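You operate a simulated robot arm through the tools that you are given. There is no shell and no other tool. Be economical: measure what you need, move in short steps, check, and stop when the job is done.

Carry out the task below with a simulated two-armed robot. There is one attempt and no reset: what you move stays moved.

## Task
Take the poster tube and put it on top of the yellow clipped pages. Then open the bottom desk drawer, take the red spool on the top of the wooden desk and put it away in the inside of the bottom desk drawer, then shut the drawer. Then open the give-away drawer, put the red plant pot in the inside of the give-away drawer and shut the drawer again. Then shut the wall-side wardrobe drawer. Then open the sofa arm lid. The order counts. Set down upright: poster tube, red plant pot.

It is judged by the outcome, as a careful person would: the job done as asked, and still so three seconds after it is handed in. It fails if anything else is knocked over, pushed out of place, dropped, spilled or broken. A push-on lid holds only when it is set on centred and level and pressed home; a screw cap is set on level and turned clockwise until tight.

## Robot
Two 7-joint arms with two-finger parallel grippers on one trunk, on a base that drives. Base frame: it is fixed to the floor where the robot stands at the start and does not move with it; the origin is under the middle of the robot, x ahead of it, y to its left, z up. Lengths are in mm, angles in rad, forces in N, time in s.
The left shoulder is at the start at [70, 163, 1203], the right one opposite. With the tool pointing down near the work surface each hand reaches from about 340 to 860 mm from the robot's upright axis, wherever it stands, measured 20 degrees to its own side. Places, roughly: bottom desk drawer [600, -1700, 200]; give-away drawer [-2300, -1500, 600]; inside of the bottom desk drawer [700, -1700, 100]; inside of the give-away drawer [-2300, -1500, 600]; red plant pot [-4750, 250, 750]; red spool (6x6x3 cm) [800, -700, 800]; sofa arm lid [-2300, -1900, 600]; wall-side wardrobe drawer [-6800, -1400, 200]; yellow clipped pages (9x12x4 cm) [500, -500, 800]. Payload 3.43 kg a hand.
The TCP of each hand is the grasp point between the finger pads, 34 mm short of the fingertips. In the tool frame z runs along the fingers and y along their closing line. Largest opening 128 mm; finger width 24, thickness 12; the body of the gripper, 48 by 130 mm, starts 96 mm behind the TCP.
Orientation is that of the tool frame in the base frame, as [roll, pitch, yaw] about the fixed x, y, z axes, in that order (R = Rz(yaw) Ry(pitch) Rx(roll)). With the fingers straight down and closing along the base's y, the tool's x points along the base's -x, its y along +y and its z along -z.

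## Interface
- The arms move only by the tool send_rows. It takes "left_commands", "right_commands" or both (then of equal length, played together; a hand with none holds still); each is a list that holds one entry, the list of rows, each a list of 7 numbers: the shift along the tool's x, y, z in mm, then the turn, a rotation vector about the tool's x, y, z in degrees, then the gripper command, from -1 (shut) to 1 (fully open), values between in proportion. In form: [[[dx, dy, dz, wx, wy, wz, grip], ...]]. A call has 1 to 12 rows; each row shifts and turns the commanded pose from where the row before left it, along the tool's axes as they then stand. Rows are played at 5 a second. More than 50 mm and 0.15 rad between two rows, or a gripper value outside its range, and nothing of the call is played. Where a pose cannot be reached the arm comes as near as it can. A force on the tool above 40 N (or 10 N above the force at the start of the call, whichever is more), or a blocked arm, ends the call early, and 0.2 s more pass. The fingers move at their own pace (about 153 mm/s each) and stop on an object; they squeeze with about 37 N. The grip force told is the motor's: it shows also when the fingers shut on nothing. Time passes only in rows, and 0.2 s behind the last, so rows that do not move let the fingers close. The reply holds the time, the measured pose of the TCP, the force on the tool along the base axes, the opening and the grip force, in the units named above and with some noise, with the torque about the TCP (base axes, N m) and any sound that the robot's microphone picked up.
- Cameras (640 x 400 px; columns grow to the right, rows downward): "scene" is now at [126.5, -15.9, 1422]; the picture's right is [-0.30, -0.96, -0.00], its down [-0.64, 0.20, -0.74] and it looks along [0.71, -0.22, -0.67] (base axes); focal length 255 px, centre (320, 200). "left" rides on the left gripper at [76, 11, -160] in its tool frame; the picture's right is [-0.15, 0.99, 0.00], its down [-0.88, -0.13, -0.46] and it looks along [-0.45, -0.07, 0.89] (tool axes); focal length 234 px, centre (320, 200). "right" rides on the right gripper at [76, -11, -160] in its tool frame; the picture's right is [0.15, 0.99, 0.00], its down [-0.88, 0.13, -0.46] and it looks along [-0.45, 0.07, 0.89] (tool axes); focal length 234 px, centre (320, 200). There is no depth. A picture from a camera that has moved, and an enlarged one, comes with that camera's place and axes in the base frame and with its lens. The place of the scene camera against the robot may be out by one fixed shift of up to 12 mm in any direction.
- snapshot(camera): a new picture of that camera. The clock stands still meanwhile.
- lift_body(by): slides the trunk up (or, below 0, down) by that many mm; the arms and the scene camera ride with it, the base frame stays. It gives what a move gives, with no picture.
- steer(legs): drives the robot by 1 to 6 legs, each [ahead, left, turn to the left] in mm, mm and rad, along the robot's own axes; the way and the turn of a leg run together, so that a leg with both is an arc; at most 1500 mm and 3.142 rad a leg. The arms and the cameras ride along, it lands a little off, and it stops where it bumps. It gives what a move gives.
- head_to(pan, tilt): turns the head with the scene camera to pan (to the left, within 1.501 rad either way) and tilt (down, from -0.506 to 1.204), counted from straight ahead of the robot. It gives what a move gives.
- enlarge(camera, box): a new picture of the part [left, top, right, bottom] of that camera's present view, enlarged. The clock stands still meanwhile.
- job_done(): hands the job in; it is judged then, once.

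Go step by step. Nothing tells you exact positions but the pictures and the camera data: compare them with the known pose of the tool, close in by small moves and look again before you grip or let go. The budget is 186 turns and 174 pictures, counting those below and the enlarged ones. Unless the task says otherwise, let go and move clear before handing in.

The tools are called after "Call:" by a JSON object that holds its "op" and its "data". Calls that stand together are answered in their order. send_rows: Moves the arms, as the interface text tells. Its arguments: {"type":"object","properties":{"left_commands":{"type":"array"},"right_commands":{"type":"array"}},"required":[]} The other tools are called the same way: lift_body (by) slides the trunk up or down; steer (legs) drives the base; head_to (pan, tilt) turns the head that bears the scene camera; snapshot (camera) takes a picture; enlarge (camera, box) takes an enlarged picture of a part of a camera's view; job_done () hands the job in.

At the start:

```text
clock: 0.0
left_position: [673.7, -76.3, 1097.3]
left_orientation: [3.141, 0.0, 3.141]
left_ft_force: [0.4, 0.5, 0.1]
left_moment: [0.04, -0.01, 0.02]
left_gripper_width: 127.9
left_grasp_force: 0.1
right_position: [354.9, -485.1, 1122.5]
right_orientation: [-3.14, 0.0, -3.141]
right_ft_force: [0.7, 0.2, -0.2]
right_moment: [0.0, 0.01, 0.03]
right_gripper_width: 128.1
right_grasp_force: 0.1
trunk travel left (down, up): [-683.0, 257.0]
robot x, y, heading: [-1.0, -2.6, -0.0]
head pan, tilt: [-0.3, 0.74]
```

scene: 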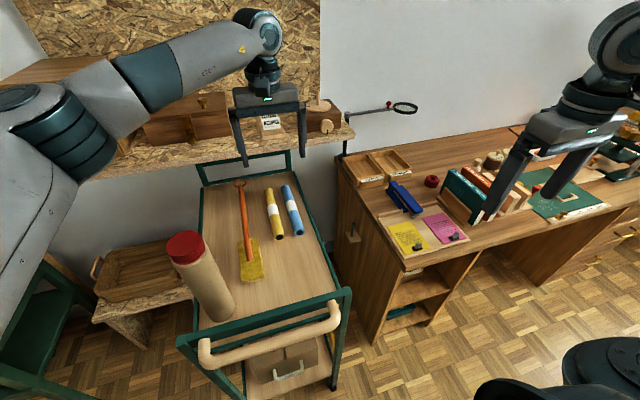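
right: 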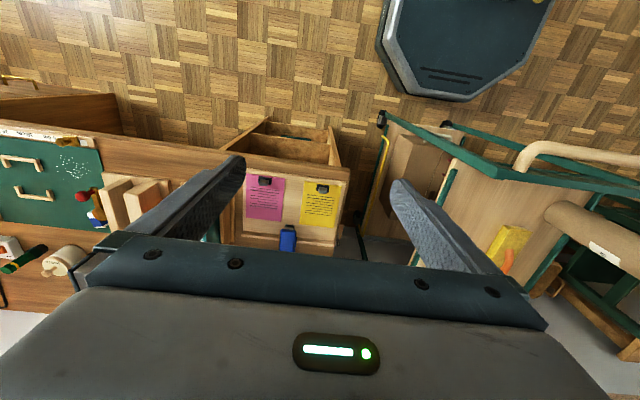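
left: 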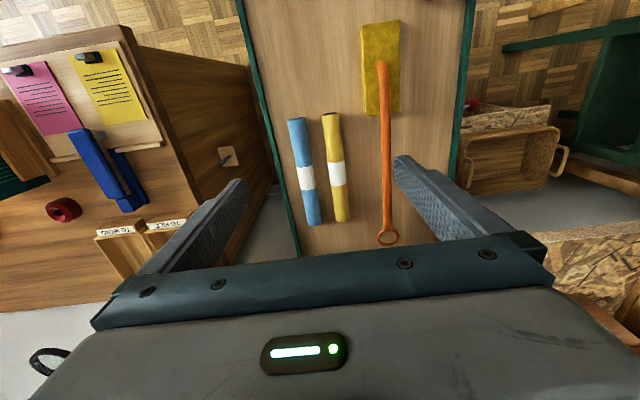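

I see the trolley with the upright poster tube (about [500, 150]) and the desk with the yellow pages (about [560, -460]). I'll look closer at both before moving.

Call:
{"op": "enlarge", "data": {"camera": "scene", "box": [140, 200, 300, 350]}}

Call:
{"op": "enlarge", "data": {"camera": "scene", "box": [330, 120, 640, 320]}}

```text
2.67 times, centred on (220, 275) of scene
camera zoom: at [126.5, -15.9, 1422.0], right [-0.3, -0.96, 0.0], down [-0.64, 0.2, -0.74], along [0.71, -0.22, -0.67], focal length 681 px, centre (587, 0)
```

zoom: 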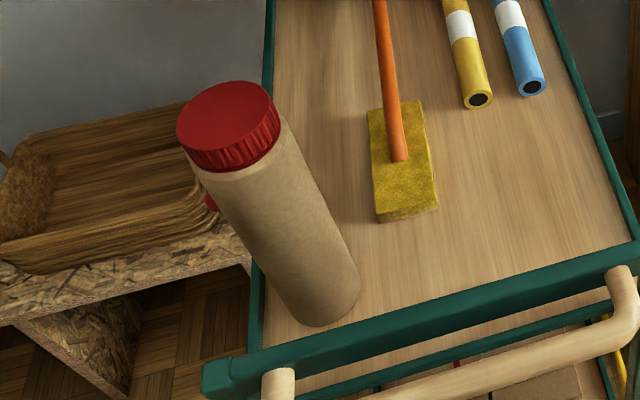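

```text
2.00 times, centred on (485, 220) of scene
camera zoom: at [126.5, -15.9, 1422.0], right [-0.3, -0.96, 0.0], down [-0.64, 0.2, -0.74], along [0.71, -0.22, -0.67], focal length 511 px, centre (-10, 160)
```

zoom: 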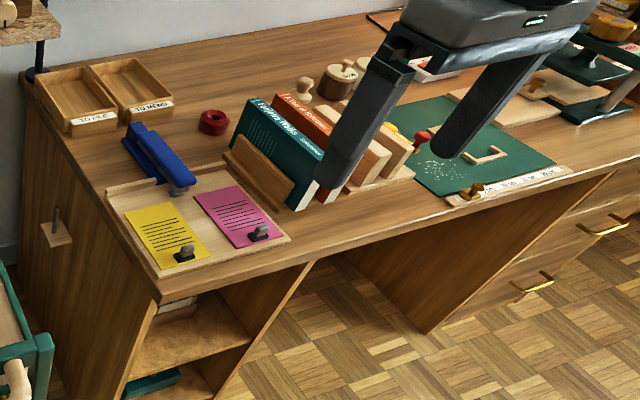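

The tube is estimated at about [480, 136], top near z 1050. I'll raise the trunk and bring the left hand above it for a look.

Call:
{"op": "lift_body", "data": {"by": 150}}

Call:
{"op": "send_rows", "data": {"left_commands": [[[30, 36, 0, 0, 0, 0, 1], [30, 36, 0, 0, 0, 0, 1], [30, 36, 0, 0, 0, 0, 1], [30, 36, 0, 0, 0, 0, 1], [20, 36, 0, 0, 0, 0, 1], [10, 30, 0, 0, 0, 0, 1]]]}}

Call:
{"op": "snapshot", "data": {"camera": "left"}}

Call:
{"op": "snapshot", "data": {"camera": "scene"}}

```text
clock: 1.8
left_position: [673.6, -77.4, 1246.1]
left_orientation: [3.14, 0.001, -3.141]
left_ft_force: [-0.3, 0.5, 0.5]
left_moment: [0.03, 0.0, 0.0]
left_gripper_width: 127.9
left_grasp_force: 0.1
right_position: [357.1, -486.1, 1271.8]
right_orientation: [3.141, 0.0, 3.141]
right_ft_force: [0.4, -0.8, 0.1]
right_moment: [0.03, -0.01, -0.04]
right_gripper_width: 128.2
right_grasp_force: 0.1
trunk travel left (down, up): [-833.0, 107.0]
robot x, y, heading: [-2.9, -0.2, -0.001]
head pan, tilt: [-0.3, 0.74]
```

```text
clock: 3.1
left_position: [522.4, 137.2, 1248.0]
left_orientation: [3.14, 0.001, -3.141]
left_ft_force: [-0.1, 0.1, 0.0]
left_moment: [0.03, 0.0, -0.01]
left_gripper_width: 127.8
left_grasp_force: 0.0
right_position: [355.0, -483.9, 1272.5]
right_orientation: [-3.141, -0.001, 3.141]
right_ft_force: [-0.4, 0.5, -0.9]
right_moment: [0.04, 0.0, -0.01]
right_gripper_width: 128.2
right_grasp_force: 0.1
trunk travel left (down, up): [-833.0, 107.0]
robot x, y, heading: [-2.3, -2.1, -0.003]
head pan, tilt: [-0.3, 0.74]
```

```text
168 pictures are left
camera left: at [446.8, 147.5, 1408.4], right [0.15, 0.99, 0.0], down [0.88, -0.13, 0.46], along [0.45, -0.07, -0.89], focal length 234 px, centre (320, 200)
```

left: 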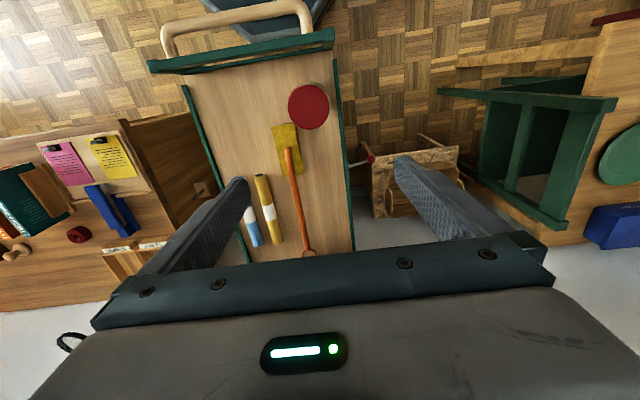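

```text
167 pictures are left
camera scene: at [126.3, -14.6, 1572.1], right [-0.3, -0.96, 0.0], down [-0.64, 0.2, -0.74], along [0.71, -0.22, -0.67], focal length 255 px, centre (320, 200)
```

scene: 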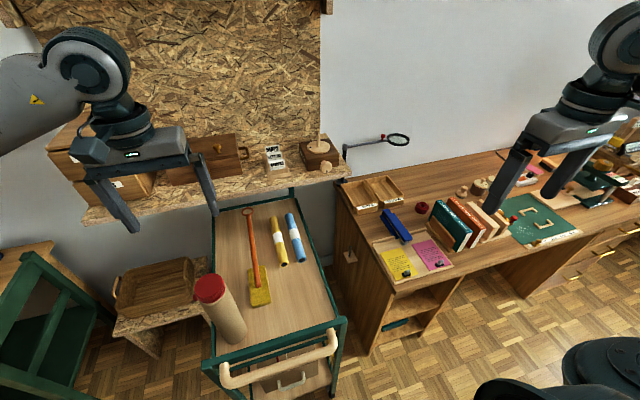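

Tube is about [478, 127], top near z 1045. I'll centre the open hand over it, still above, and check.

Call:
{"op": "send_rows", "data": {"left_commands": [[[22, -5, 20, 0, 0, 0, 1], [22, -5, 25, 0, 0, 0, 1], [0, 0, 25, 0, 0, 0, 1], [0, 0, 0, 0, 0, 0, 1]]]}}

Call:
{"op": "snapshot", "data": {"camera": "left"}}

Call:
{"op": "enlarge", "data": {"camera": "scene", "box": [80, 100, 320, 350]}}

```text
clock: 4.2
left_position: [478.1, 122.5, 1176.6]
left_orientation: [3.141, 0.0, -3.142]
left_ft_force: [0.3, -0.6, -0.4]
left_moment: [0.0, -0.05, 0.02]
left_gripper_width: 128.2
left_grasp_force: 0.1
right_position: [355.7, -485.3, 1271.8]
right_orientation: [-3.141, 0.0, 3.14]
right_ft_force: [0.1, -0.2, -0.2]
right_moment: [0.0, 0.02, -0.01]
right_gripper_width: 127.9
right_grasp_force: 0.0
trunk travel left (down, up): [-833.0, 107.0]
robot x, y, heading: [1.1, -1.5, 0.003]
head pan, tilt: [-0.3, 0.74]
```

```text
166 pictures are left
camera left: at [401.7, 134.4, 1336.0], right [0.15, 0.99, 0.0], down [0.88, -0.13, 0.46], along [0.45, -0.07, -0.89], focal length 234 px, centre (320, 200)
```

left: 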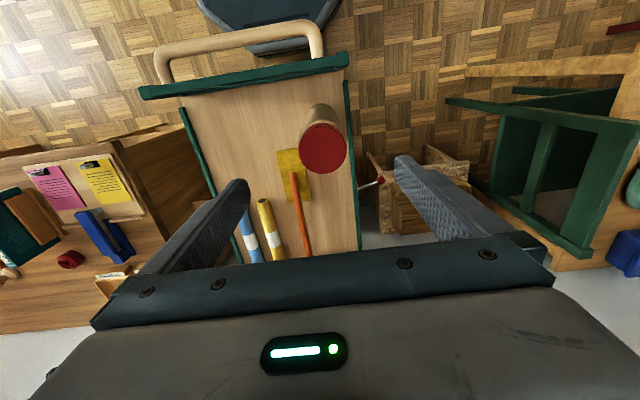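

```text
1.60 times, centred on (200, 225) of scene
camera zoom: at [126.3, -15.8, 1572.0], right [-0.3, -0.96, 0.0], down [-0.64, 0.2, -0.74], along [0.71, -0.22, -0.67], focal length 408 px, centre (512, 160)
```

zoom: 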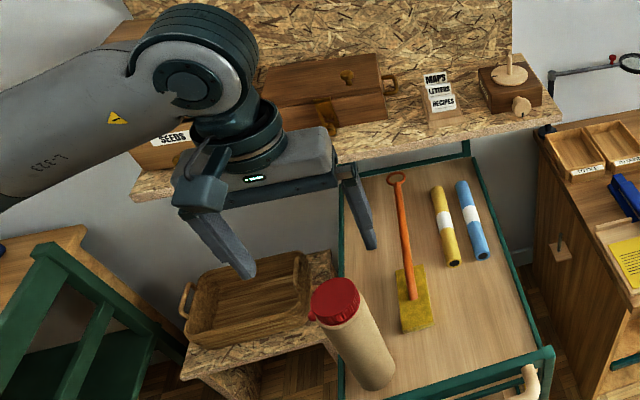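

Triangulation gives the tube at [477, 125.5], top z ≈1053. I'll descend around it and grip below the cap.

Call:
{"op": "send_rows", "data": {"left_commands": [[[1, 3, 40, 0, 0, 0, 1], [0, 0, 40, 0, 0, 0, 1], [0, 0, 40, 0, 0, 0, 1], [0, 0, 40, 0, 0, 0, 1], [0, 0, 30, 0, 0, 0, 1], [0, 0, 0, 0, 0, 0, 1]]]}}

Call:
{"op": "snapshot", "data": {"camera": "left"}}

Call:
{"op": "enlarge", "data": {"camera": "scene", "box": [80, 100, 320, 350]}}

```text
clock: 5.5
left_position: [478.1, 129.4, 987.9]
left_orientation: [-3.14, -0.002, 3.141]
left_ft_force: [-1.1, 0.1, -0.2]
left_moment: [0.03, -0.02, 0.03]
left_gripper_width: 128.0
left_grasp_force: 0.1
right_position: [355.3, -484.7, 1271.3]
right_orientation: [3.141, 0.001, -3.14]
right_ft_force: [0.2, -0.2, 0.5]
right_moment: [-0.03, 0.0, 0.01]
right_gripper_width: 127.7
right_grasp_force: 0.0
trunk travel left (down, up): [-833.0, 107.0]
robot x, y, heading: [-0.0, -0.7, 0.0]
head pan, tilt: [-0.3, 0.74]
```

```text
164 pictures are left
camera left: at [402.2, 140.0, 1147.8], right [0.15, 0.99, 0.0], down [0.88, -0.13, 0.46], along [0.45, -0.07, -0.89], focal length 234 px, centre (320, 200)
```

left: 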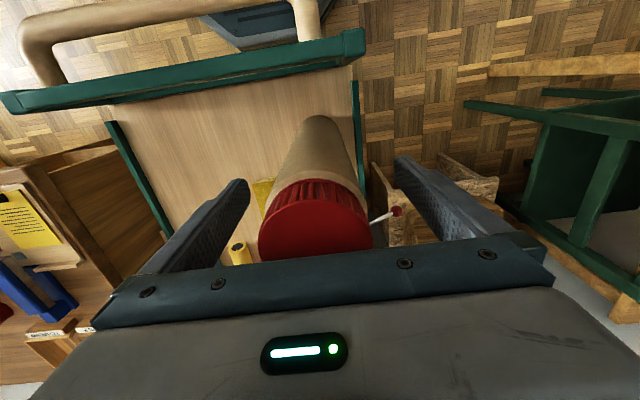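

```text
1.60 times, centred on (200, 225) of scene
camera zoom: at [126.2, -15.9, 1572.0], right [-0.3, -0.96, 0.0], down [-0.64, 0.2, -0.74], along [0.71, -0.22, -0.67], focal length 408 px, centre (512, 160)
```

zoom: 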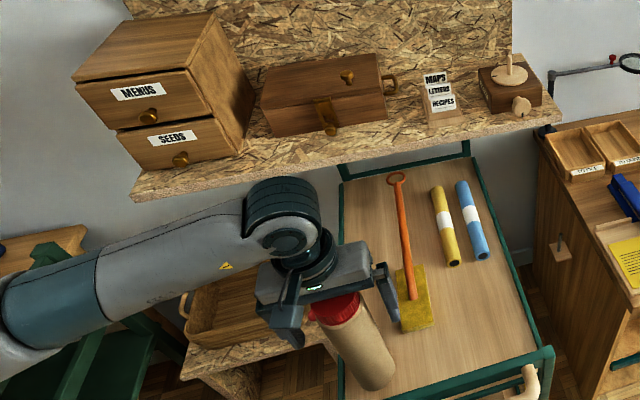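

The tube stands between the fingers; closing.

Call:
{"op": "send_rows", "data": {"left_commands": [[[0, -3, 0, 0, 0, 0, 0.4], [0, 0, 0, 0, 0, 0, 0], [0, 0, 0, 0, 0, 0, -0.4], [0, 0, 0, 0, 0, 0, -1], [0, 0, 0, 0, 0, 0, -1], [0, 0, 0, 0, 0, 0, -1]]]}}

Call:
{"op": "send_rows", "data": {"left_commands": [[[0, 0, -15, 0, 0, 0, -1], [0, 0, -25, 0, 0, 0, -1], [0, 0, -30, 0, 0, 0, -1], [0, 0, -30, 0, 0, 0, -1], [0, 0, 0, 0, 0, 0, -1]]]}}

Call:
{"op": "snapshot", "data": {"camera": "scene"}}

```text
clock: 7.0
left_position: [478.1, 125.2, 987.6]
left_orientation: [-3.141, 0.0, -3.14]
left_ft_force: [1.1, -0.3, -0.2]
left_moment: [-0.01, -0.01, 0.02]
left_gripper_width: 65.4
left_grasp_force: 37.5
right_position: [355.9, -484.3, 1272.4]
right_orientation: [3.141, 0.0, -3.141]
right_ft_force: [0.4, -0.2, -0.4]
right_moment: [0.02, -0.02, 0.03]
right_gripper_width: 128.0
right_grasp_force: 0.0
trunk travel left (down, up): [-833.0, 107.0]
robot x, y, heading: [1.9, 1.8, 0.0]
head pan, tilt: [-0.3, 0.74]
```

```text
clock: 8.2
left_position: [477.9, 125.3, 1087.7]
left_orientation: [3.141, 0.0, 3.141]
left_ft_force: [0.2, -0.4, -1.4]
left_moment: [0.0, 0.02, 0.04]
left_gripper_width: 65.5
left_grasp_force: 36.9
right_position: [357.5, -484.5, 1272.3]
right_orientation: [3.142, 0.001, -3.141]
right_ft_force: [-0.4, 1.5, 0.4]
right_moment: [-0.03, -0.01, -0.06]
right_gripper_width: 127.9
right_grasp_force: 0.0
trunk travel left (down, up): [-833.0, 107.0]
robot x, y, heading: [-1.3, 2.2, 0.0]
head pan, tilt: [-0.3, 0.74]
```

```text
162 pictures are left
camera scene: at [126.9, -15.6, 1572.0], right [-0.3, -0.96, 0.0], down [-0.64, 0.2, -0.74], along [0.71, -0.22, -0.67], focal length 255 px, centre (320, 200)
```

scene: 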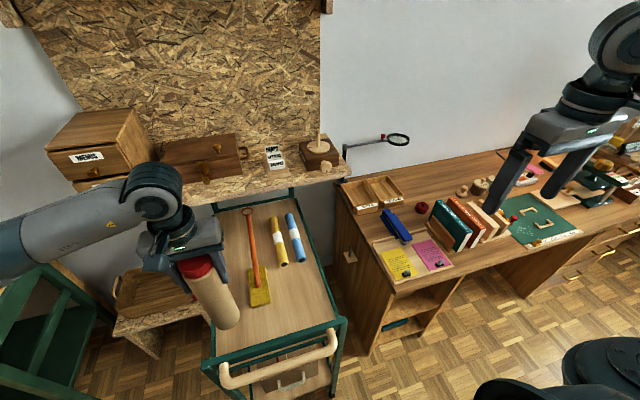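

The tube is held. I'll turn the base to the right so the pages lie in front of the left arm.

Call:
{"op": "steer", "data": {"legs": [[0, 0, -0.9]]}}

Call:
{"op": "head_to", "data": {"pan": 0, "tilt": 0.85}}

Call:
{"op": "snapshot", "data": {"camera": "scene"}}

Call:
{"op": "snapshot", "data": {"camera": "left"}}

```text
clock: 10.8
left_position: [403.0, -286.5, 1087.3]
left_orientation: [-3.141, 0.0, 2.268]
left_ft_force: [0.5, -0.2, -1.0]
left_moment: [-0.01, -0.04, 0.01]
left_gripper_width: 65.5
left_grasp_force: 37.0
right_position: [-142.8, -584.4, 1271.5]
right_orientation: [3.14, 0.0, 2.269]
right_ft_force: [0.2, 0.3, 0.0]
right_moment: [-0.01, -0.04, 0.02]
right_gripper_width: 127.8
right_grasp_force: 0.0
trunk travel left (down, up): [-833.0, 107.0]
robot x, y, heading: [-3.3, 4.1, -0.878]
head pan, tilt: [-0.3, 0.74]
```

```text
clock: 11.6
left_position: [402.6, -286.0, 1087.0]
left_orientation: [-3.141, 0.0, 2.268]
left_ft_force: [0.4, 0.4, -1.9]
left_moment: [0.02, 0.01, 0.01]
left_gripper_width: 65.5
left_grasp_force: 36.3
right_position: [-142.8, -584.0, 1271.3]
right_orientation: [3.14, 0.002, 2.27]
right_ft_force: [-1.0, -0.2, 0.0]
right_moment: [0.0, -0.03, 0.01]
right_gripper_width: 128.1
right_grasp_force: 0.0
trunk travel left (down, up): [-833.0, 107.0]
robot x, y, heading: [-2.7, 0.4, -0.873]
head pan, tilt: [0.0, 0.85]
```

```text
161 pictures are left
camera scene: at [79.1, -89.8, 1563.1], right [-0.77, -0.64, 0.0], down [-0.48, 0.58, -0.66], along [0.42, -0.51, -0.75], focal length 255 px, centre (320, 200)
```

scene: 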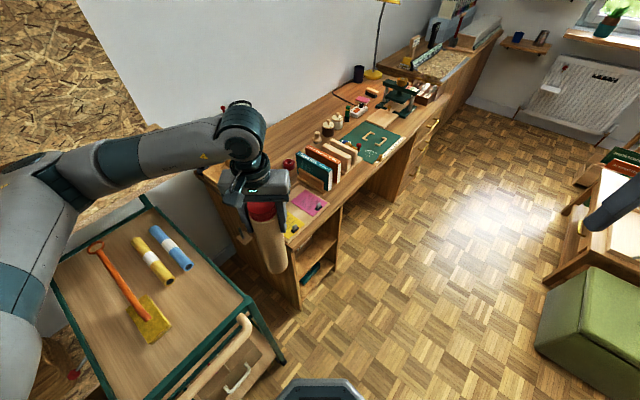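

```text
160 pictures are left
camera left: at [362.7, -220.9, 1247.5], right [0.85, 0.52, 0.0], down [0.47, -0.76, 0.46], along [0.24, -0.39, -0.89], focal length 234 px, centre (320, 200)
```

left: 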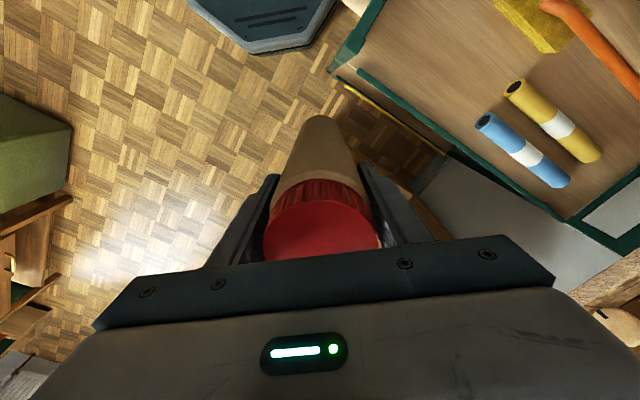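

The pages centre is about [562, -463] with the clip at the near end, so I aim the tube at about [583, -463]. Moving above at the present height.

Call:
{"op": "send_rows", "data": {"left_commands": [[[-40, 4.4, 0, 0, 0, 0, -1], [-42, 4.4, 0, 0, 0, 0, -1], [-42, 4.4, 0, 0, 0, 0, -1], [-42, 4.4, 0, 0, 0, 0, -1], [-42, 4.4, 0, 0, 0, 0, -1], [-40, 4.4, 0, 0, 0, 0, -1], [0, 0, 0, 0, 0, 0, -1]]]}}

Call:
{"op": "snapshot", "data": {"camera": "left"}}

Call:
{"op": "enlarge", "data": {"camera": "scene", "box": [220, 100, 420, 240]}}

```text
clock: 13.2
left_position: [583.7, -454.4, 1088.5]
left_orientation: [3.14, 0.0, 2.269]
left_ft_force: [-0.3, -0.3, -2.6]
left_moment: [-0.03, 0.02, -0.01]
left_gripper_width: 65.7
left_grasp_force: 37.2
right_position: [-142.0, -584.2, 1272.1]
right_orientation: [-3.14, -0.001, 2.268]
right_ft_force: [0.4, -0.2, 0.3]
right_moment: [-0.02, 0.0, -0.02]
right_gripper_width: 127.9
right_grasp_force: 0.2
trunk travel left (down, up): [-833.0, 107.0]
robot x, y, heading: [1.9, 0.3, -0.873]
head pan, tilt: [0.0, 0.85]
```

```text
159 pictures are left
camera left: at [543.3, -390.2, 1248.8], right [0.85, 0.52, 0.0], down [0.47, -0.76, 0.46], along [0.24, -0.39, -0.89], focal length 234 px, centre (320, 200)
```

left: 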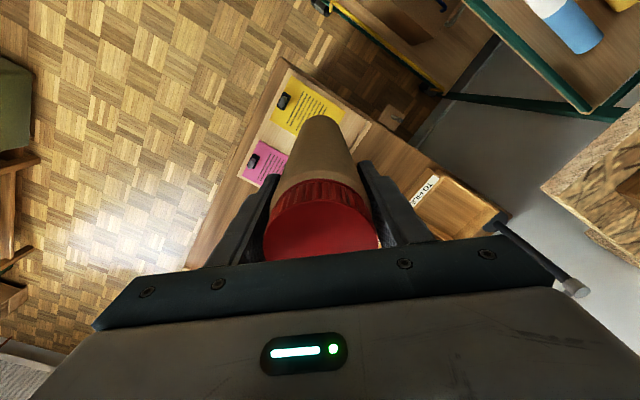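

```text
2.86 times, centred on (320, 170) of scene
camera zoom: at [79.6, -89.0, 1563.1], right [-0.77, -0.64, 0.0], down [-0.48, 0.58, -0.66], along [0.42, -0.51, -0.75], focal length 730 px, centre (320, 286)
```

zoom: 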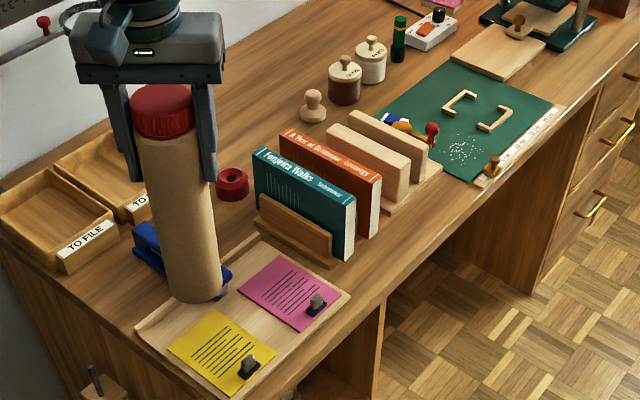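

Calibrated against the known tool pose, the page centre is [551, -454] with the clip at x<515. Target for tube: [568, -454]. Shift and descend most of the way.

Call:
{"op": "send_rows", "data": {"left_commands": [[[9.6, -11.5, 0, 0, 0, 0, -1], [0, 0, 25, 0, 0, 0, -1], [0, 0, 25, 0, 0, 0, -1], [0, 0, 25, 0, 0, 0, -1], [0, 0, 20, 0, 0, 0, -1], [0, 0, 0, 0, 0, 0, -1]]]}}

Call:
{"op": "snapshot", "data": {"camera": "left"}}

Call:
{"op": "enlarge", "data": {"camera": "scene", "box": [220, 140, 340, 230]}}

```text
clock: 14.6
left_position: [569.4, -456.3, 990.6]
left_orientation: [-3.142, 0.001, 2.269]
left_ft_force: [-0.4, -0.1, -2.0]
left_moment: [0.02, -0.03, -0.01]
left_gripper_width: 65.3
left_grasp_force: 36.7
right_position: [-141.2, -584.3, 1271.9]
right_orientation: [3.141, 0.0, 2.27]
right_ft_force: [0.4, -0.1, -0.5]
right_moment: [0.0, 0.01, 0.01]
right_gripper_width: 128.0
right_grasp_force: 0.1
trunk travel left (down, up): [-833.0, 107.0]
robot x, y, heading: [3.2, -1.4, -0.87]
head pan, tilt: [0.0, 0.85]
```

```text
157 pictures are left
camera left: at [528.4, -392.1, 1152.0], right [0.85, 0.52, 0.0], down [0.47, -0.76, 0.46], along [0.24, -0.39, -0.89], focal length 234 px, centre (320, 200)
```

left: 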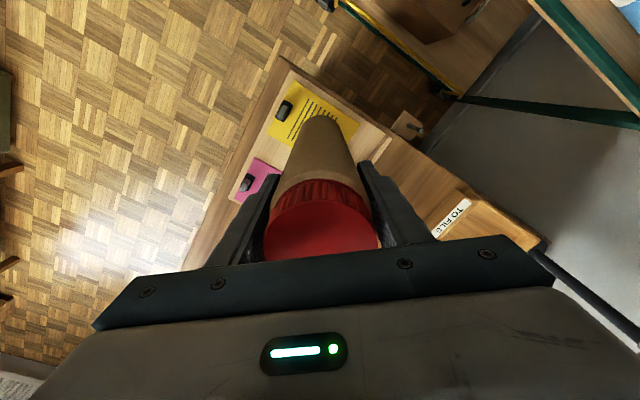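

```text
4.44 times, centred on (280, 185) of scene
camera zoom: at [79.3, -89.6, 1563.1], right [-0.77, -0.64, 0.0], down [-0.48, 0.58, -0.66], along [0.42, -0.51, -0.75], focal length 1135 px, centre (498, 267)
```

zoom: 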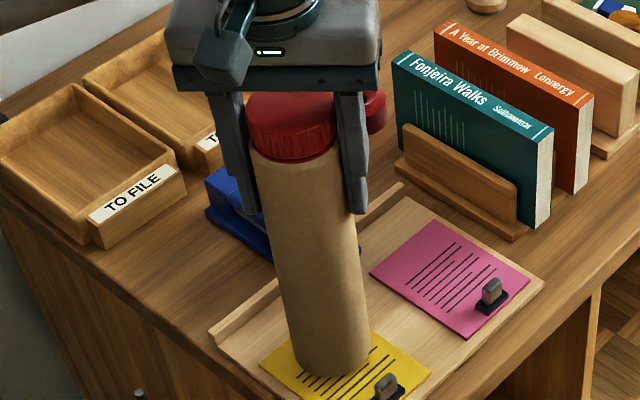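

Alignment looks good, clear of the clip. Descend gently until contact.

Call:
{"op": "send_rows", "data": {"left_commands": [[[0, 0, 6, 0, 0, 0, -1], [0, 0, 5, 0, 0, 0, -1], [0, 0, 4, 0, 0, 0, -1], [0, 0, 3, 0, 0, 0, -1], [0, 0, 2, 0, 0, 0, -1], [0, 0, 2, 0, 0, 0, -1], [0, 0, 0, 0, 0, 0, -1]]]}}

Call:
{"op": "enlarge", "data": {"camera": "scene", "box": [220, 140, 340, 230]}}

```text
clock: 16.2
left_position: [567.7, -457.4, 974.3]
left_orientation: [-3.14, 0.007, 2.268]
left_ft_force: [4.4, -2.0, 31.7]
left_moment: [-0.35, -0.1, 0.07]
left_gripper_width: 65.4
left_grasp_force: 37.1
right_position: [-145.3, -581.2, 1272.0]
right_orientation: [-3.141, 0.004, 2.269]
right_ft_force: [-0.4, 0.3, -0.5]
right_moment: [0.0, 0.0, 0.02]
right_gripper_width: 128.2
right_grasp_force: 0.1
trunk travel left (down, up): [-833.0, 107.0]
robot x, y, heading: [0.6, 0.1, -0.87]
head pan, tilt: [0.0, 0.85]
```

```text
4.44 times, centred on (280, 185) of scene
camera zoom: at [75.8, -86.3, 1563.6], right [-0.77, -0.64, 0.0], down [-0.48, 0.57, -0.66], along [0.43, -0.51, -0.75], focal length 1135 px, centre (498, 267)
```

zoom: 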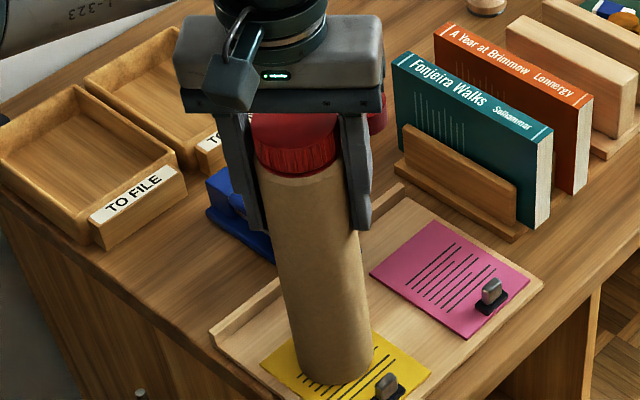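

Contact made (32 N). Relieve the press slightly, then open.

Call:
{"op": "send_rows", "data": {"left_commands": [[[0, 0, -4, 0, 0, 0, -1], [0, 0, -1, 0, 0, 0, -1], [0, 0, 0, 0, 0, 0, -1]]]}}

Call:
{"op": "enlarge", "data": {"camera": "scene", "box": [220, 140, 340, 230]}}

```text
clock: 17.0
left_position: [567.5, -457.5, 974.3]
left_orientation: [3.141, 0.0, 2.269]
left_ft_force: [1.6, -1.3, 11.4]
left_moment: [-0.14, -0.45, -0.01]
left_gripper_width: 65.5
left_grasp_force: 36.8
right_position: [-143.0, -583.6, 1271.9]
right_orientation: [3.141, 0.003, 2.269]
right_ft_force: [0.5, -0.6, 0.2]
right_moment: [-0.01, 0.01, -0.01]
right_gripper_width: 128.0
right_grasp_force: 0.0
trunk travel left (down, up): [-833.0, 107.0]
robot x, y, heading: [1.4, -1.5, -0.872]
head pan, tilt: [0.0, 0.85]
```

```text
4.44 times, centred on (280, 185) of scene
camera zoom: at [78.1, -88.6, 1563.1], right [-0.77, -0.64, 0.0], down [-0.48, 0.57, -0.66], along [0.42, -0.51, -0.75], focal length 1135 px, centre (498, 267)
```

zoom: 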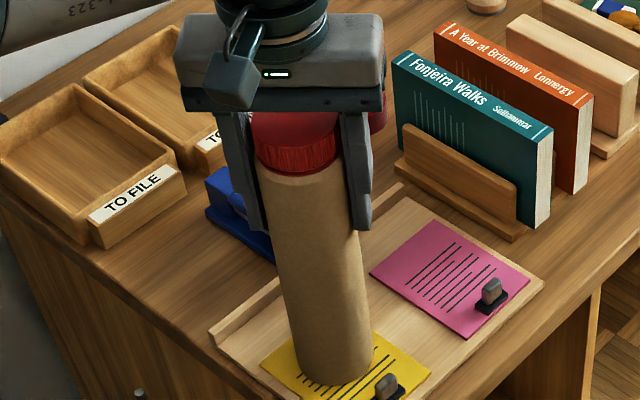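

Call:
{"op": "send_rows", "data": {"left_commands": [[[0, 0, -1.5, 0, 0, 0, -1], [0, 0, 0, 0, 0, 0, 0.1], [0, 0, 0, 0, 0, 0, 0.3], [0, 0, 0, 0, 0, 0, 0.7], [0, 0, 0, 0, 0, 0, 0.7], [0, 0, -30, 0, 0, 0, 0.7], [0, 0, -40, 0, 0, 0, 0.7], [0, 0, -40, 0, 0, 0, 0.7], [0, 0, -40, 0, 0, 0, 0.7], [0, 0, -40, 0, 0, 0, 0.7]]]}}

Call:
{"op": "enlarge", "data": {"camera": "scene", "box": [220, 120, 380, 230]}}

```text
clock: 19.2
left_position: [564.8, -461.8, 1169.7]
left_orientation: [3.139, 0.002, 2.269]
left_ft_force: [-0.2, -0.4, -0.7]
left_moment: [-0.02, -0.02, -0.02]
left_gripper_width: 108.7
left_grasp_force: 0.0
right_position: [-142.3, -582.9, 1271.7]
right_orientation: [-3.142, -0.001, 2.27]
right_ft_force: [0.5, 0.2, -0.4]
right_moment: [0.01, -0.04, -0.02]
right_gripper_width: 128.1
right_grasp_force: 0.1
trunk travel left (down, up): [-833.0, 107.0]
robot x, y, heading: [-0.6, 1.7, -0.869]
head pan, tilt: [0.0, 0.85]
```

```text
3.64 times, centred on (300, 175) of scene
camera zoom: at [78.2, -89.3, 1563.1], right [-0.77, -0.64, 0.0], down [-0.48, 0.58, -0.66], along [0.42, -0.51, -0.75], focal length 928 px, centre (393, 291)
```

zoom: 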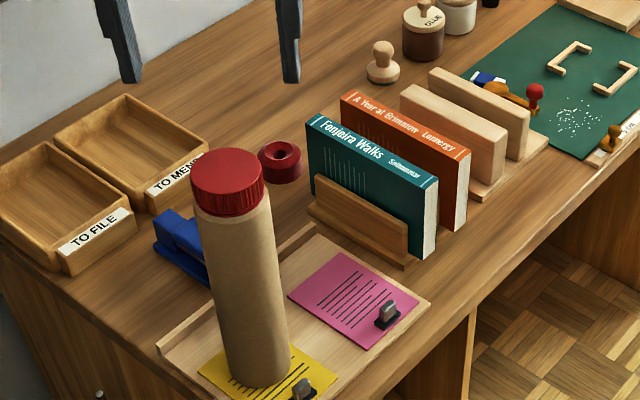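

The tube stands on the pages. I'll retract the left arm and look around toward the drawers.

Call:
{"op": "send_rows", "data": {"left_commands": [[[20, 0, -20, 0, 0, 0, 0.7], [45, 0, -10, 0, 0, 0, 0.7], [45, 0, 0, 0, 0, 0, 0.7], [45, 0, 0, 0, 0, 0, 0.7], [45, 0, 0, 0, 0, 0, 0.7], [45, 0, 0, 0, 0, 0, 0.7]]]}}

Call:
{"op": "head_to", "data": {"pan": -0.5, "tilt": 0.6}}

Call:
{"op": "snapshot", "data": {"camera": "scene"}}

Call:
{"op": "snapshot", "data": {"camera": "right"}}

```text
clock: 20.6
left_position: [410.1, -273.3, 1197.3]
left_orientation: [3.141, -0.001, 2.271]
left_ft_force: [-0.2, 0.7, -0.3]
left_moment: [-0.01, 0.02, -0.01]
left_gripper_width: 108.7
left_grasp_force: 0.0
right_position: [-142.8, -583.8, 1273.2]
right_orientation: [3.141, 0.001, 2.269]
right_ft_force: [0.1, 0.3, 0.8]
right_moment: [-0.01, 0.02, 0.0]
right_gripper_width: 128.0
right_grasp_force: 0.1
trunk travel left (down, up): [-833.0, 107.0]
robot x, y, heading: [-0.4, 2.6, -0.872]
head pan, tilt: [0.0, 0.85]
```

```text
clock: 21.5
left_position: [410.3, -274.6, 1196.5]
left_orientation: [3.141, 0.0, 2.27]
left_ft_force: [0.2, -0.8, 0.1]
left_moment: [0.01, -0.05, 0.0]
left_gripper_width: 109.0
left_grasp_force: 0.0
right_position: [-143.2, -584.3, 1271.9]
right_orientation: [3.14, 0.001, 2.27]
right_ft_force: [0.2, -1.1, 0.3]
right_moment: [-0.03, -0.03, -0.01]
right_gripper_width: 128.3
right_grasp_force: 0.1
trunk travel left (down, up): [-833.0, 107.0]
robot x, y, heading: [0.5, -1.4, -0.874]
head pan, tilt: [-0.499, 0.6]
```

```text
152 pictures are left
camera scene: at [46.5, -116.3, 1583.9], right [-0.98, -0.2, 0.0], down [-0.11, 0.55, -0.82], along [0.16, -0.81, -0.57], focal length 255 px, centre (320, 200)
```

scene: 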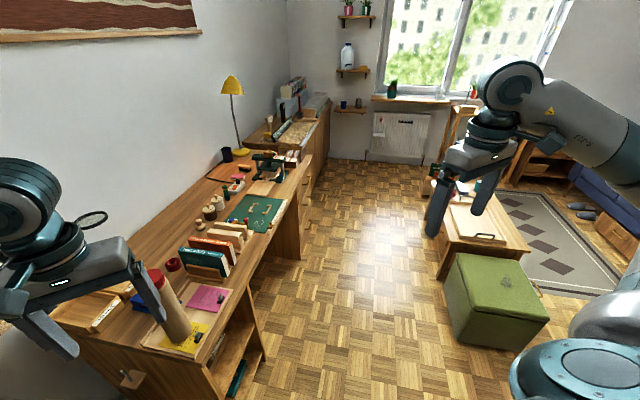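

```text
151 pictures are left
camera right: at [-199.1, -533.6, 1432.3], right [0.66, 0.75, 0.0], down [0.67, -0.59, 0.46], along [0.34, -0.3, -0.89], focal length 234 px, centre (320, 200)
```

right: 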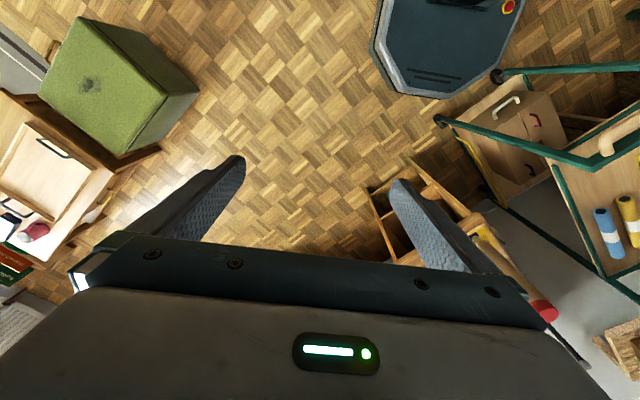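

Aisle between desk (front x≈475) and coffee table (x≈-605) is wide enough. I'll turn to face the desk, back up a bit and strafe to the drawers.

Call:
{"op": "steer", "data": {"legs": [[0, 0, 0.873], [-220, 0, 0], [0, -1480, 0]]}}

Call:
{"op": "head_to", "data": {"pan": -0.3, "tilt": 0.9}}

Call:
{"op": "snapshot", "data": {"camera": "scene"}}

```text
clock: 32.5
left_position: [234.4, -1380.7, 1198.4]
left_orientation: [3.141, 0.0, 3.14]
left_ft_force: [1.3, 0.0, 0.5]
left_moment: [0.01, -0.01, -0.04]
left_gripper_width: 108.7
left_grasp_force: 0.1
right_position: [114.7, -2001.7, 1271.9]
right_orientation: [-3.141, 0.001, 3.141]
right_ft_force: [0.0, -0.1, 0.2]
right_moment: [0.0, -0.01, 0.0]
right_gripper_width: 128.0
right_grasp_force: 0.2
trunk travel left (down, up): [-833.0, 107.0]
robot x, y, heading: [-240.2, -1516.0, -0.002]
head pan, tilt: [-0.499, 0.6]
```

```text
clock: 33.3
left_position: [233.7, -1380.9, 1197.4]
left_orientation: [3.139, 0.001, -3.141]
left_ft_force: [-0.4, 0.6, 0.5]
left_moment: [-0.02, -0.03, 0.01]
left_gripper_width: 108.8
left_grasp_force: 0.1
right_position: [114.1, -2002.0, 1271.6]
right_orientation: [3.141, -0.001, 3.138]
right_ft_force: [-0.1, 0.0, -0.1]
right_moment: [-0.02, -0.01, -0.01]
right_gripper_width: 128.1
right_grasp_force: 0.1
trunk travel left (down, up): [-833.0, 107.0]
robot x, y, heading: [-241.5, -1515.2, -0.001]
head pan, tilt: [-0.3, 0.901]
```

```text
150 pictures are left
camera scene: at [-120.9, -1531.1, 1559.2], right [-0.3, -0.95, 0.0], down [-0.75, 0.23, -0.62], along [0.59, -0.19, -0.78], focal length 255 px, centre (320, 200)
```

scene: 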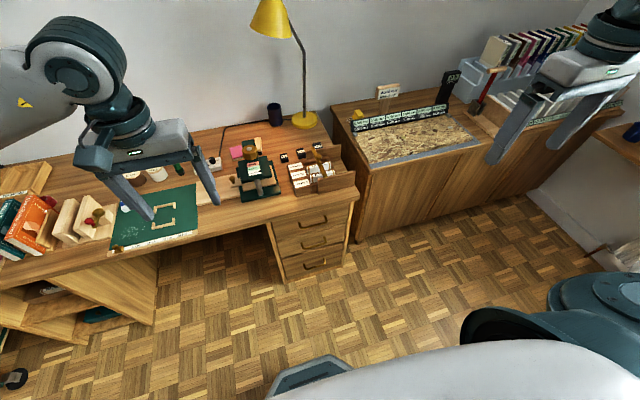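

Call:
{"op": "enlarge", "data": {"camera": "scene", "box": [240, 180, 380, 290]}}

```text
3.64 times, centred on (310, 235) of scene
camera zoom: at [-120.9, -1531.1, 1559.2], right [-0.3, -0.95, 0.0], down [-0.75, 0.23, -0.62], along [0.59, -0.19, -0.78], focal length 928 px, centre (356, 73)
```

zoom: 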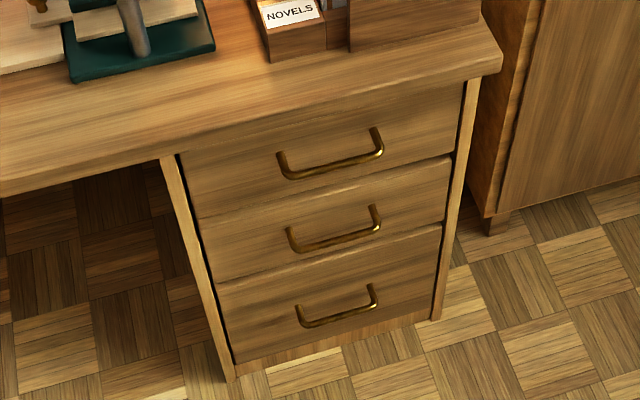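

The bottom drawer handle is a horizontal bar near [442, -1692, 210]. I'll bring the right hand in front, pitch the tool to point ahead, keeping high for now.

Call:
{"op": "send_rows", "data": {"right_commands": [[[-23, 39, 0, 0, 0, 0, 1], [-23, 39, 0, 0, 0, 0, 1], [-23, 39, 0, 0, 0, 0, 1], [-23, 39, 0, 0, 0, 0, 1], [-23, 39, 0, 0, 0, 0, 1], [-23, 39, 0, 0, 0, 0, 1], [-23, 39, 0, 0, 0, 0, 1], [-23, 37, 0, 0, 0, 0, 1]]]}}

Call:
{"op": "send_rows", "data": {"right_commands": [[[0, 0, 0, 0, -8.182, 0, 1], [0, 0, 0, 0, -8.182, 0, 1], [0, 0, 0, 0, -8.182, 0, 1], [0, 0, 0, 0, -8.182, 0, 1], [0, 0, 0, 0, -8.182, 0, 1], [0, 0, 0, 0, -8.182, 0, 1], [0, 0, 0, 0, -8.182, 0, 1], [0, 0, 0, 0, -8.182, 0, 1], [0, 0, 0, 0, -8.182, 0, 1], [0, 0, 0, 0, -8.182, 0, 1], [0, 0, 0, 0, -8.18, 0, 1]]]}}

Call:
{"op": "snapshot", "data": {"camera": "scene"}}

```text
clock: 35.1
left_position: [236.7, -1378.1, 1197.0]
left_orientation: [-3.139, -0.003, 3.139]
left_ft_force: [0.2, 0.2, 0.0]
left_moment: [-0.04, 0.05, -0.01]
left_gripper_width: 108.9
left_grasp_force: 0.0
right_position: [300.7, -1688.4, 1272.8]
right_orientation: [-3.138, 0.001, 3.14]
right_ft_force: [0.0, 0.6, -0.2]
right_moment: [-0.02, 0.03, 0.03]
right_gripper_width: 128.0
right_grasp_force: 0.0
trunk travel left (down, up): [-833.0, 107.0]
robot x, y, heading: [-243.0, -1515.0, -0.003]
head pan, tilt: [-0.3, 0.901]
```

```text
clock: 37.5
left_position: [235.2, -1380.2, 1197.1]
left_orientation: [3.141, 0.0, 3.14]
left_ft_force: [0.3, -0.1, 0.1]
left_moment: [-0.02, -0.02, 0.01]
left_gripper_width: 109.1
left_grasp_force: 0.0
right_position: [358.8, -1678.4, 1279.6]
right_orientation: [3.14, 1.282, 3.138]
right_ft_force: [0.4, 0.0, -0.1]
right_moment: [0.02, -0.02, -0.03]
right_gripper_width: 128.2
right_grasp_force: 0.1
right hand out of reach, approached as far as the arm can: row 6, 7, 8, 9, 10, 11
trunk travel left (down, up): [-833.0, 107.0]
robot x, y, heading: [-239.5, -1514.1, -0.004]
head pan, tilt: [-0.3, 0.901]
```

```text
148 pictures are left
camera scene: at [-120.2, -1531.4, 1559.1], right [-0.3, -0.95, 0.0], down [-0.75, 0.23, -0.62], along [0.59, -0.18, -0.78], focal length 255 px, centre (320, 200)
```

scene: 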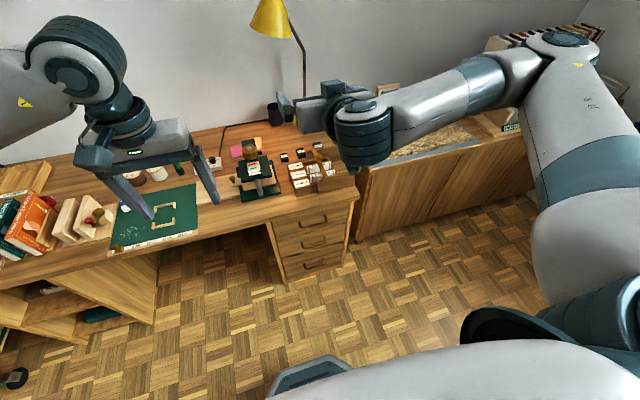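

Call:
{"op": "send_rows", "data": {"right_commands": [[[0, 0, 30, 0, 0, 0, 1], [0, 0, 30, 0, 0, 0, 1], [25, 0, 0, 0, 0, 0, 1], [25, 0, 0, 0, 0, 0, 1], [25, 0, 0, 0, 0, 0, 1], [25, 0, 0, 0, 0, 0, 1]]]}}

Call:
{"op": "lift_body", "data": {"by": -400}}

Call:
{"op": "snapshot", "data": {"camera": "right"}}

Call:
{"op": "snapshot", "data": {"camera": "scene"}}

```text
clock: 38.9
left_position: [234.5, -1377.3, 1195.9]
left_orientation: [-3.14, -0.001, 3.141]
left_ft_force: [0.2, 0.5, -1.1]
left_moment: [-0.06, -0.02, -0.02]
left_gripper_width: 108.8
left_grasp_force: 0.1
right_position: [380.7, -1644.0, 1188.6]
right_orientation: [-3.125, 1.28, -3.132]
right_ft_force: [-1.1, 0.5, -0.6]
right_moment: [-0.02, -0.02, -0.01]
right_gripper_width: 128.1
right_grasp_force: 0.1
right hand out of reach, approached as far as the arm can: row 4, 5, 6
trunk travel left (down, up): [-833.0, 107.0]
robot x, y, heading: [-243.0, -1514.8, -0.001]
head pan, tilt: [-0.3, 0.901]
```

```text
clock: 42.8
left_position: [235.7, -1380.1, 798.4]
left_orientation: [3.142, -0.001, 3.141]
left_ft_force: [0.7, -0.1, 0.3]
left_moment: [-0.04, 0.02, -0.03]
left_gripper_width: 108.8
left_grasp_force: 0.1
right_position: [380.6, -1647.4, 788.5]
right_orientation: [-3.134, 1.276, 3.14]
right_ft_force: [0.8, 0.3, 0.0]
right_moment: [0.03, -0.02, -0.03]
right_gripper_width: 127.7
right_grasp_force: 0.1
trunk travel left (down, up): [-433.0, 507.0]
robot x, y, heading: [-241.3, -1515.0, 0.003]
head pan, tilt: [-0.3, 0.901]
```

```text
147 pictures are left
camera right: at [206.6, -1657.1, 762.8], right [-0.03, 0.99, -0.14], down [-0.18, 0.13, 0.97], along [0.98, 0.06, 0.17], focal length 234 px, centre (320, 200)
```

right: 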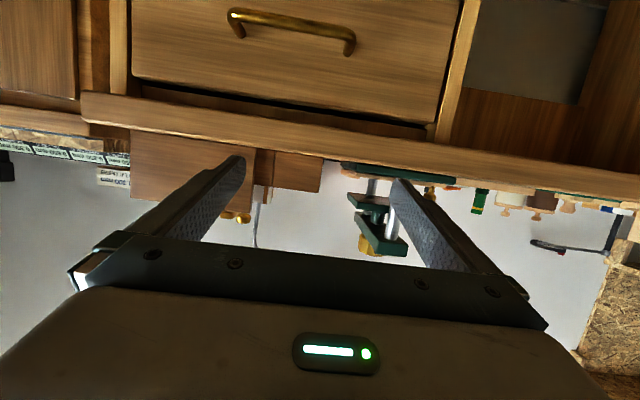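

```text
146 pictures are left
camera scene: at [-121.0, -1530.7, 1159.2], right [-0.3, -0.95, 0.0], down [-0.75, 0.23, -0.62], along [0.59, -0.19, -0.78], focal length 255 px, centre (320, 200)
```

scene: 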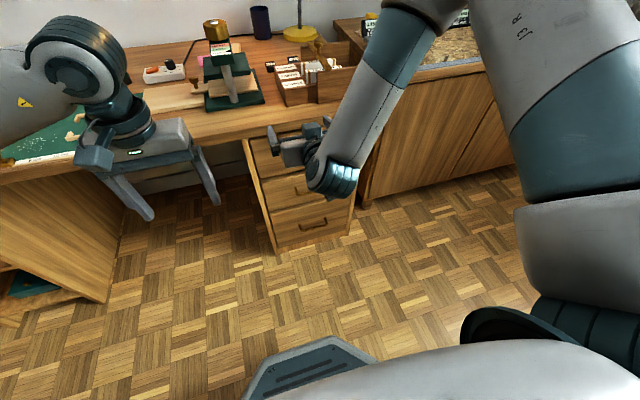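

The tool points nearly ahead. Now roll it 90° so the fingers close vertically, and check reach.

Call:
{"op": "send_rows", "data": {"right_commands": [[[0, 0, 0, 0, 0, 8.182, 1], [0, 0, 0, 0, 0, 8.182, 1], [0, 0, 0, 0, 0, 8.182, 1], [0, 0, 0, 0, 0, 8.182, 1], [0, 0, 0, 0, 0, 8.182, 1], [0, 0, 0, 0, 0, 8.182, 1], [0, 0, 0, 0, 0, 8.182, 1], [0, 0, 0, 0, 0, 8.182, 1], [0, 0, 0, 0, 0, 8.182, 1], [0, 0, 0, 0, 0, 8.182, 1], [0, 0, 0, 0, 0, 8.182, 1]]]}}

Call:
{"op": "snapshot", "data": {"camera": "scene"}}

```text
clock: 45.1
left_position: [234.8, -1380.2, 796.7]
left_orientation: [3.141, -0.001, 3.139]
left_ft_force: [0.9, -0.1, -0.1]
left_moment: [-0.03, 0.0, 0.01]
left_gripper_width: 108.8
left_grasp_force: 0.0
right_position: [381.0, -1648.9, 787.4]
right_orientation: [1.865, 0.0, 1.56]
right_ft_force: [0.5, -0.1, 0.0]
right_moment: [0.02, -0.04, -0.01]
right_gripper_width: 127.9
right_grasp_force: 0.0
trunk travel left (down, up): [-433.0, 507.0]
robot x, y, heading: [-242.7, -1516.2, 0.001]
head pan, tilt: [-0.3, 0.901]
```

```text
145 pictures are left
camera scene: at [-120.9, -1530.7, 1159.2], right [-0.3, -0.95, 0.0], down [-0.75, 0.23, -0.62], along [0.59, -0.19, -0.78], focal length 255 px, centre (320, 200)
```

scene: 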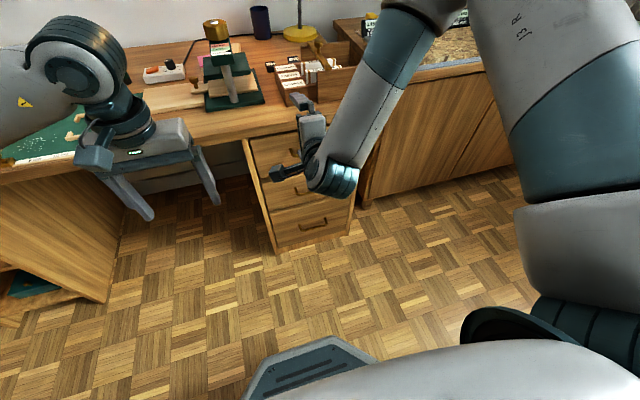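

Call:
{"op": "send_rows", "data": {"right_commands": [[[0, 0, -15, 0, 0, 0, 0], [0, -15, -15, 0, 0, 0, -0.2], [0, -30, 0, 0, 0, 0, -0.2], [0, -30, 0, 0, 0, 0, -0.2], [0, -30, 0, 0, 0, 0, -0.2]]]}}

Call:
{"op": "enlarge", "data": {"camera": "scene", "box": [220, 80, 400, 260]}}

```text
clock: 46.4
left_position: [234.3, -1380.2, 797.2]
left_orientation: [3.14, 0.001, 3.138]
left_ft_force: [0.2, -0.4, -0.7]
left_moment: [0.0, -0.01, 0.02]
left_gripper_width: 108.9
left_grasp_force: 0.0
right_position: [315.5, -1618.8, 713.0]
right_orientation: [1.867, 0.005, 1.554]
right_ft_force: [-0.1, 0.5, -0.6]
right_moment: [0.02, -0.01, -0.02]
right_gripper_width: 50.9
right_grasp_force: 0.0
right hand out of reach, approached as far as the arm can: row 3, 4, 5
trunk travel left (down, up): [-433.0, 507.0]
robot x, y, heading: [-238.6, -1519.2, -0.005]
head pan, tilt: [-0.3, 0.901]
```

```text
2.22 times, centred on (310, 170) of scene
camera zoom: at [-120.5, -1530.6, 1159.2], right [-0.3, -0.95, 0.0], down [-0.75, 0.23, -0.62], along [0.59, -0.19, -0.78], focal length 567 px, centre (342, 267)
```

zoom: 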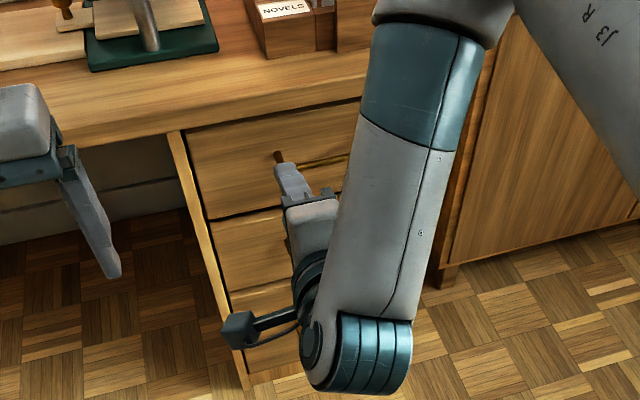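

Call:
{"op": "lift_body", "data": {"by": -425}}

Call:
{"op": "snapshot", "data": {"camera": "scene"}}

Call:
{"op": "snapshot", "data": {"camera": "right"}}

```text
refused: -425 is not a number from -400 to 400
```

```text
143 pictures are left
camera scene: at [-120.5, -1530.6, 1159.2], right [-0.3, -0.95, 0.0], down [-0.75, 0.23, -0.62], along [0.59, -0.19, -0.78], focal length 255 px, centre (320, 200)
```

scene: 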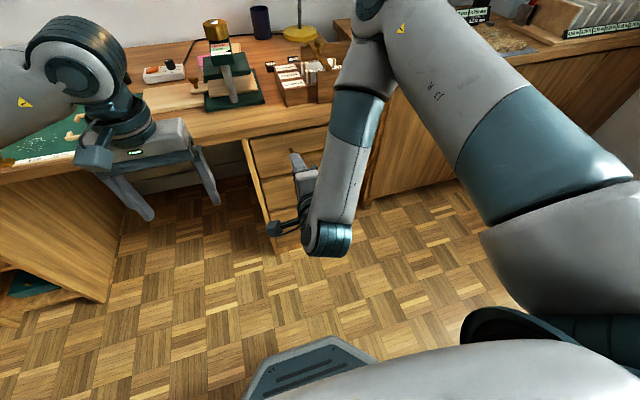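

```text
142 pictures are left
camera right: at [161.9, -1540.8, 749.1], right [0.29, 0.15, 0.95], down [-0.41, -0.87, 0.26], along [0.86, -0.47, -0.19], focal length 234 px, centre (320, 200)
```

right: 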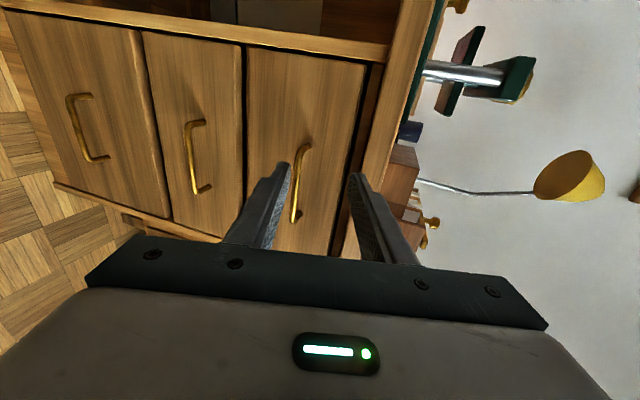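

Call:
{"op": "lift_body", "data": {"by": -400}}

Call:
{"op": "snapshot", "data": {"camera": "scene"}}

Call:
{"op": "snapshot", "data": {"camera": "right"}}

```text
clock: 50.2
left_position: [234.5, -1380.6, 397.3]
left_orientation: [3.141, 0.001, 3.14]
left_ft_force: [-0.5, -0.4, 0.0]
left_moment: [0.01, -0.03, 0.02]
left_gripper_width: 109.0
left_grasp_force: 0.0
right_position: [315.0, -1619.8, 312.4]
right_orientation: [1.864, 0.005, 1.555]
right_ft_force: [0.0, 0.1, -0.3]
right_moment: [-0.01, 0.01, 0.03]
right_gripper_width: 51.1
right_grasp_force: 0.0
trunk travel left (down, up): [-33.0, 907.0]
robot x, y, heading: [-241.8, -1516.0, -0.007]
head pan, tilt: [-0.3, 0.901]
```

```text
141 pictures are left
camera scene: at [-121.0, -1530.7, 759.2], right [-0.3, -0.95, 0.0], down [-0.75, 0.23, -0.62], along [0.59, -0.19, -0.78], focal length 255 px, centre (320, 200)
```

scene: 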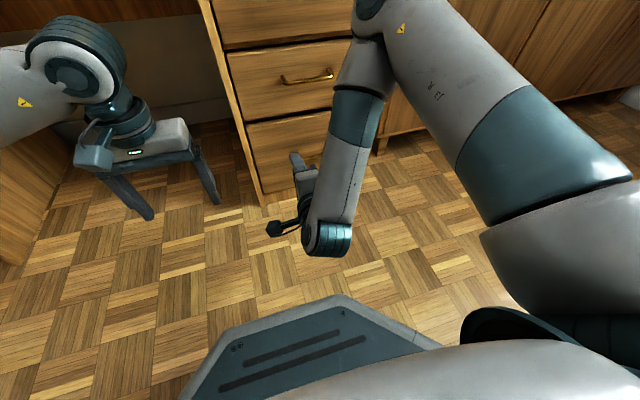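

```text
140 pictures are left
camera right: at [161.6, -1540.9, 349.4], right [0.29, 0.15, 0.95], down [-0.41, -0.87, 0.26], along [0.86, -0.46, -0.19], focal length 234 px, centre (320, 200)
```

right: 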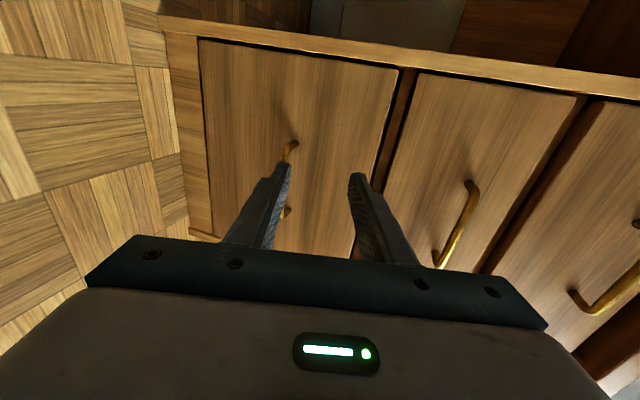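

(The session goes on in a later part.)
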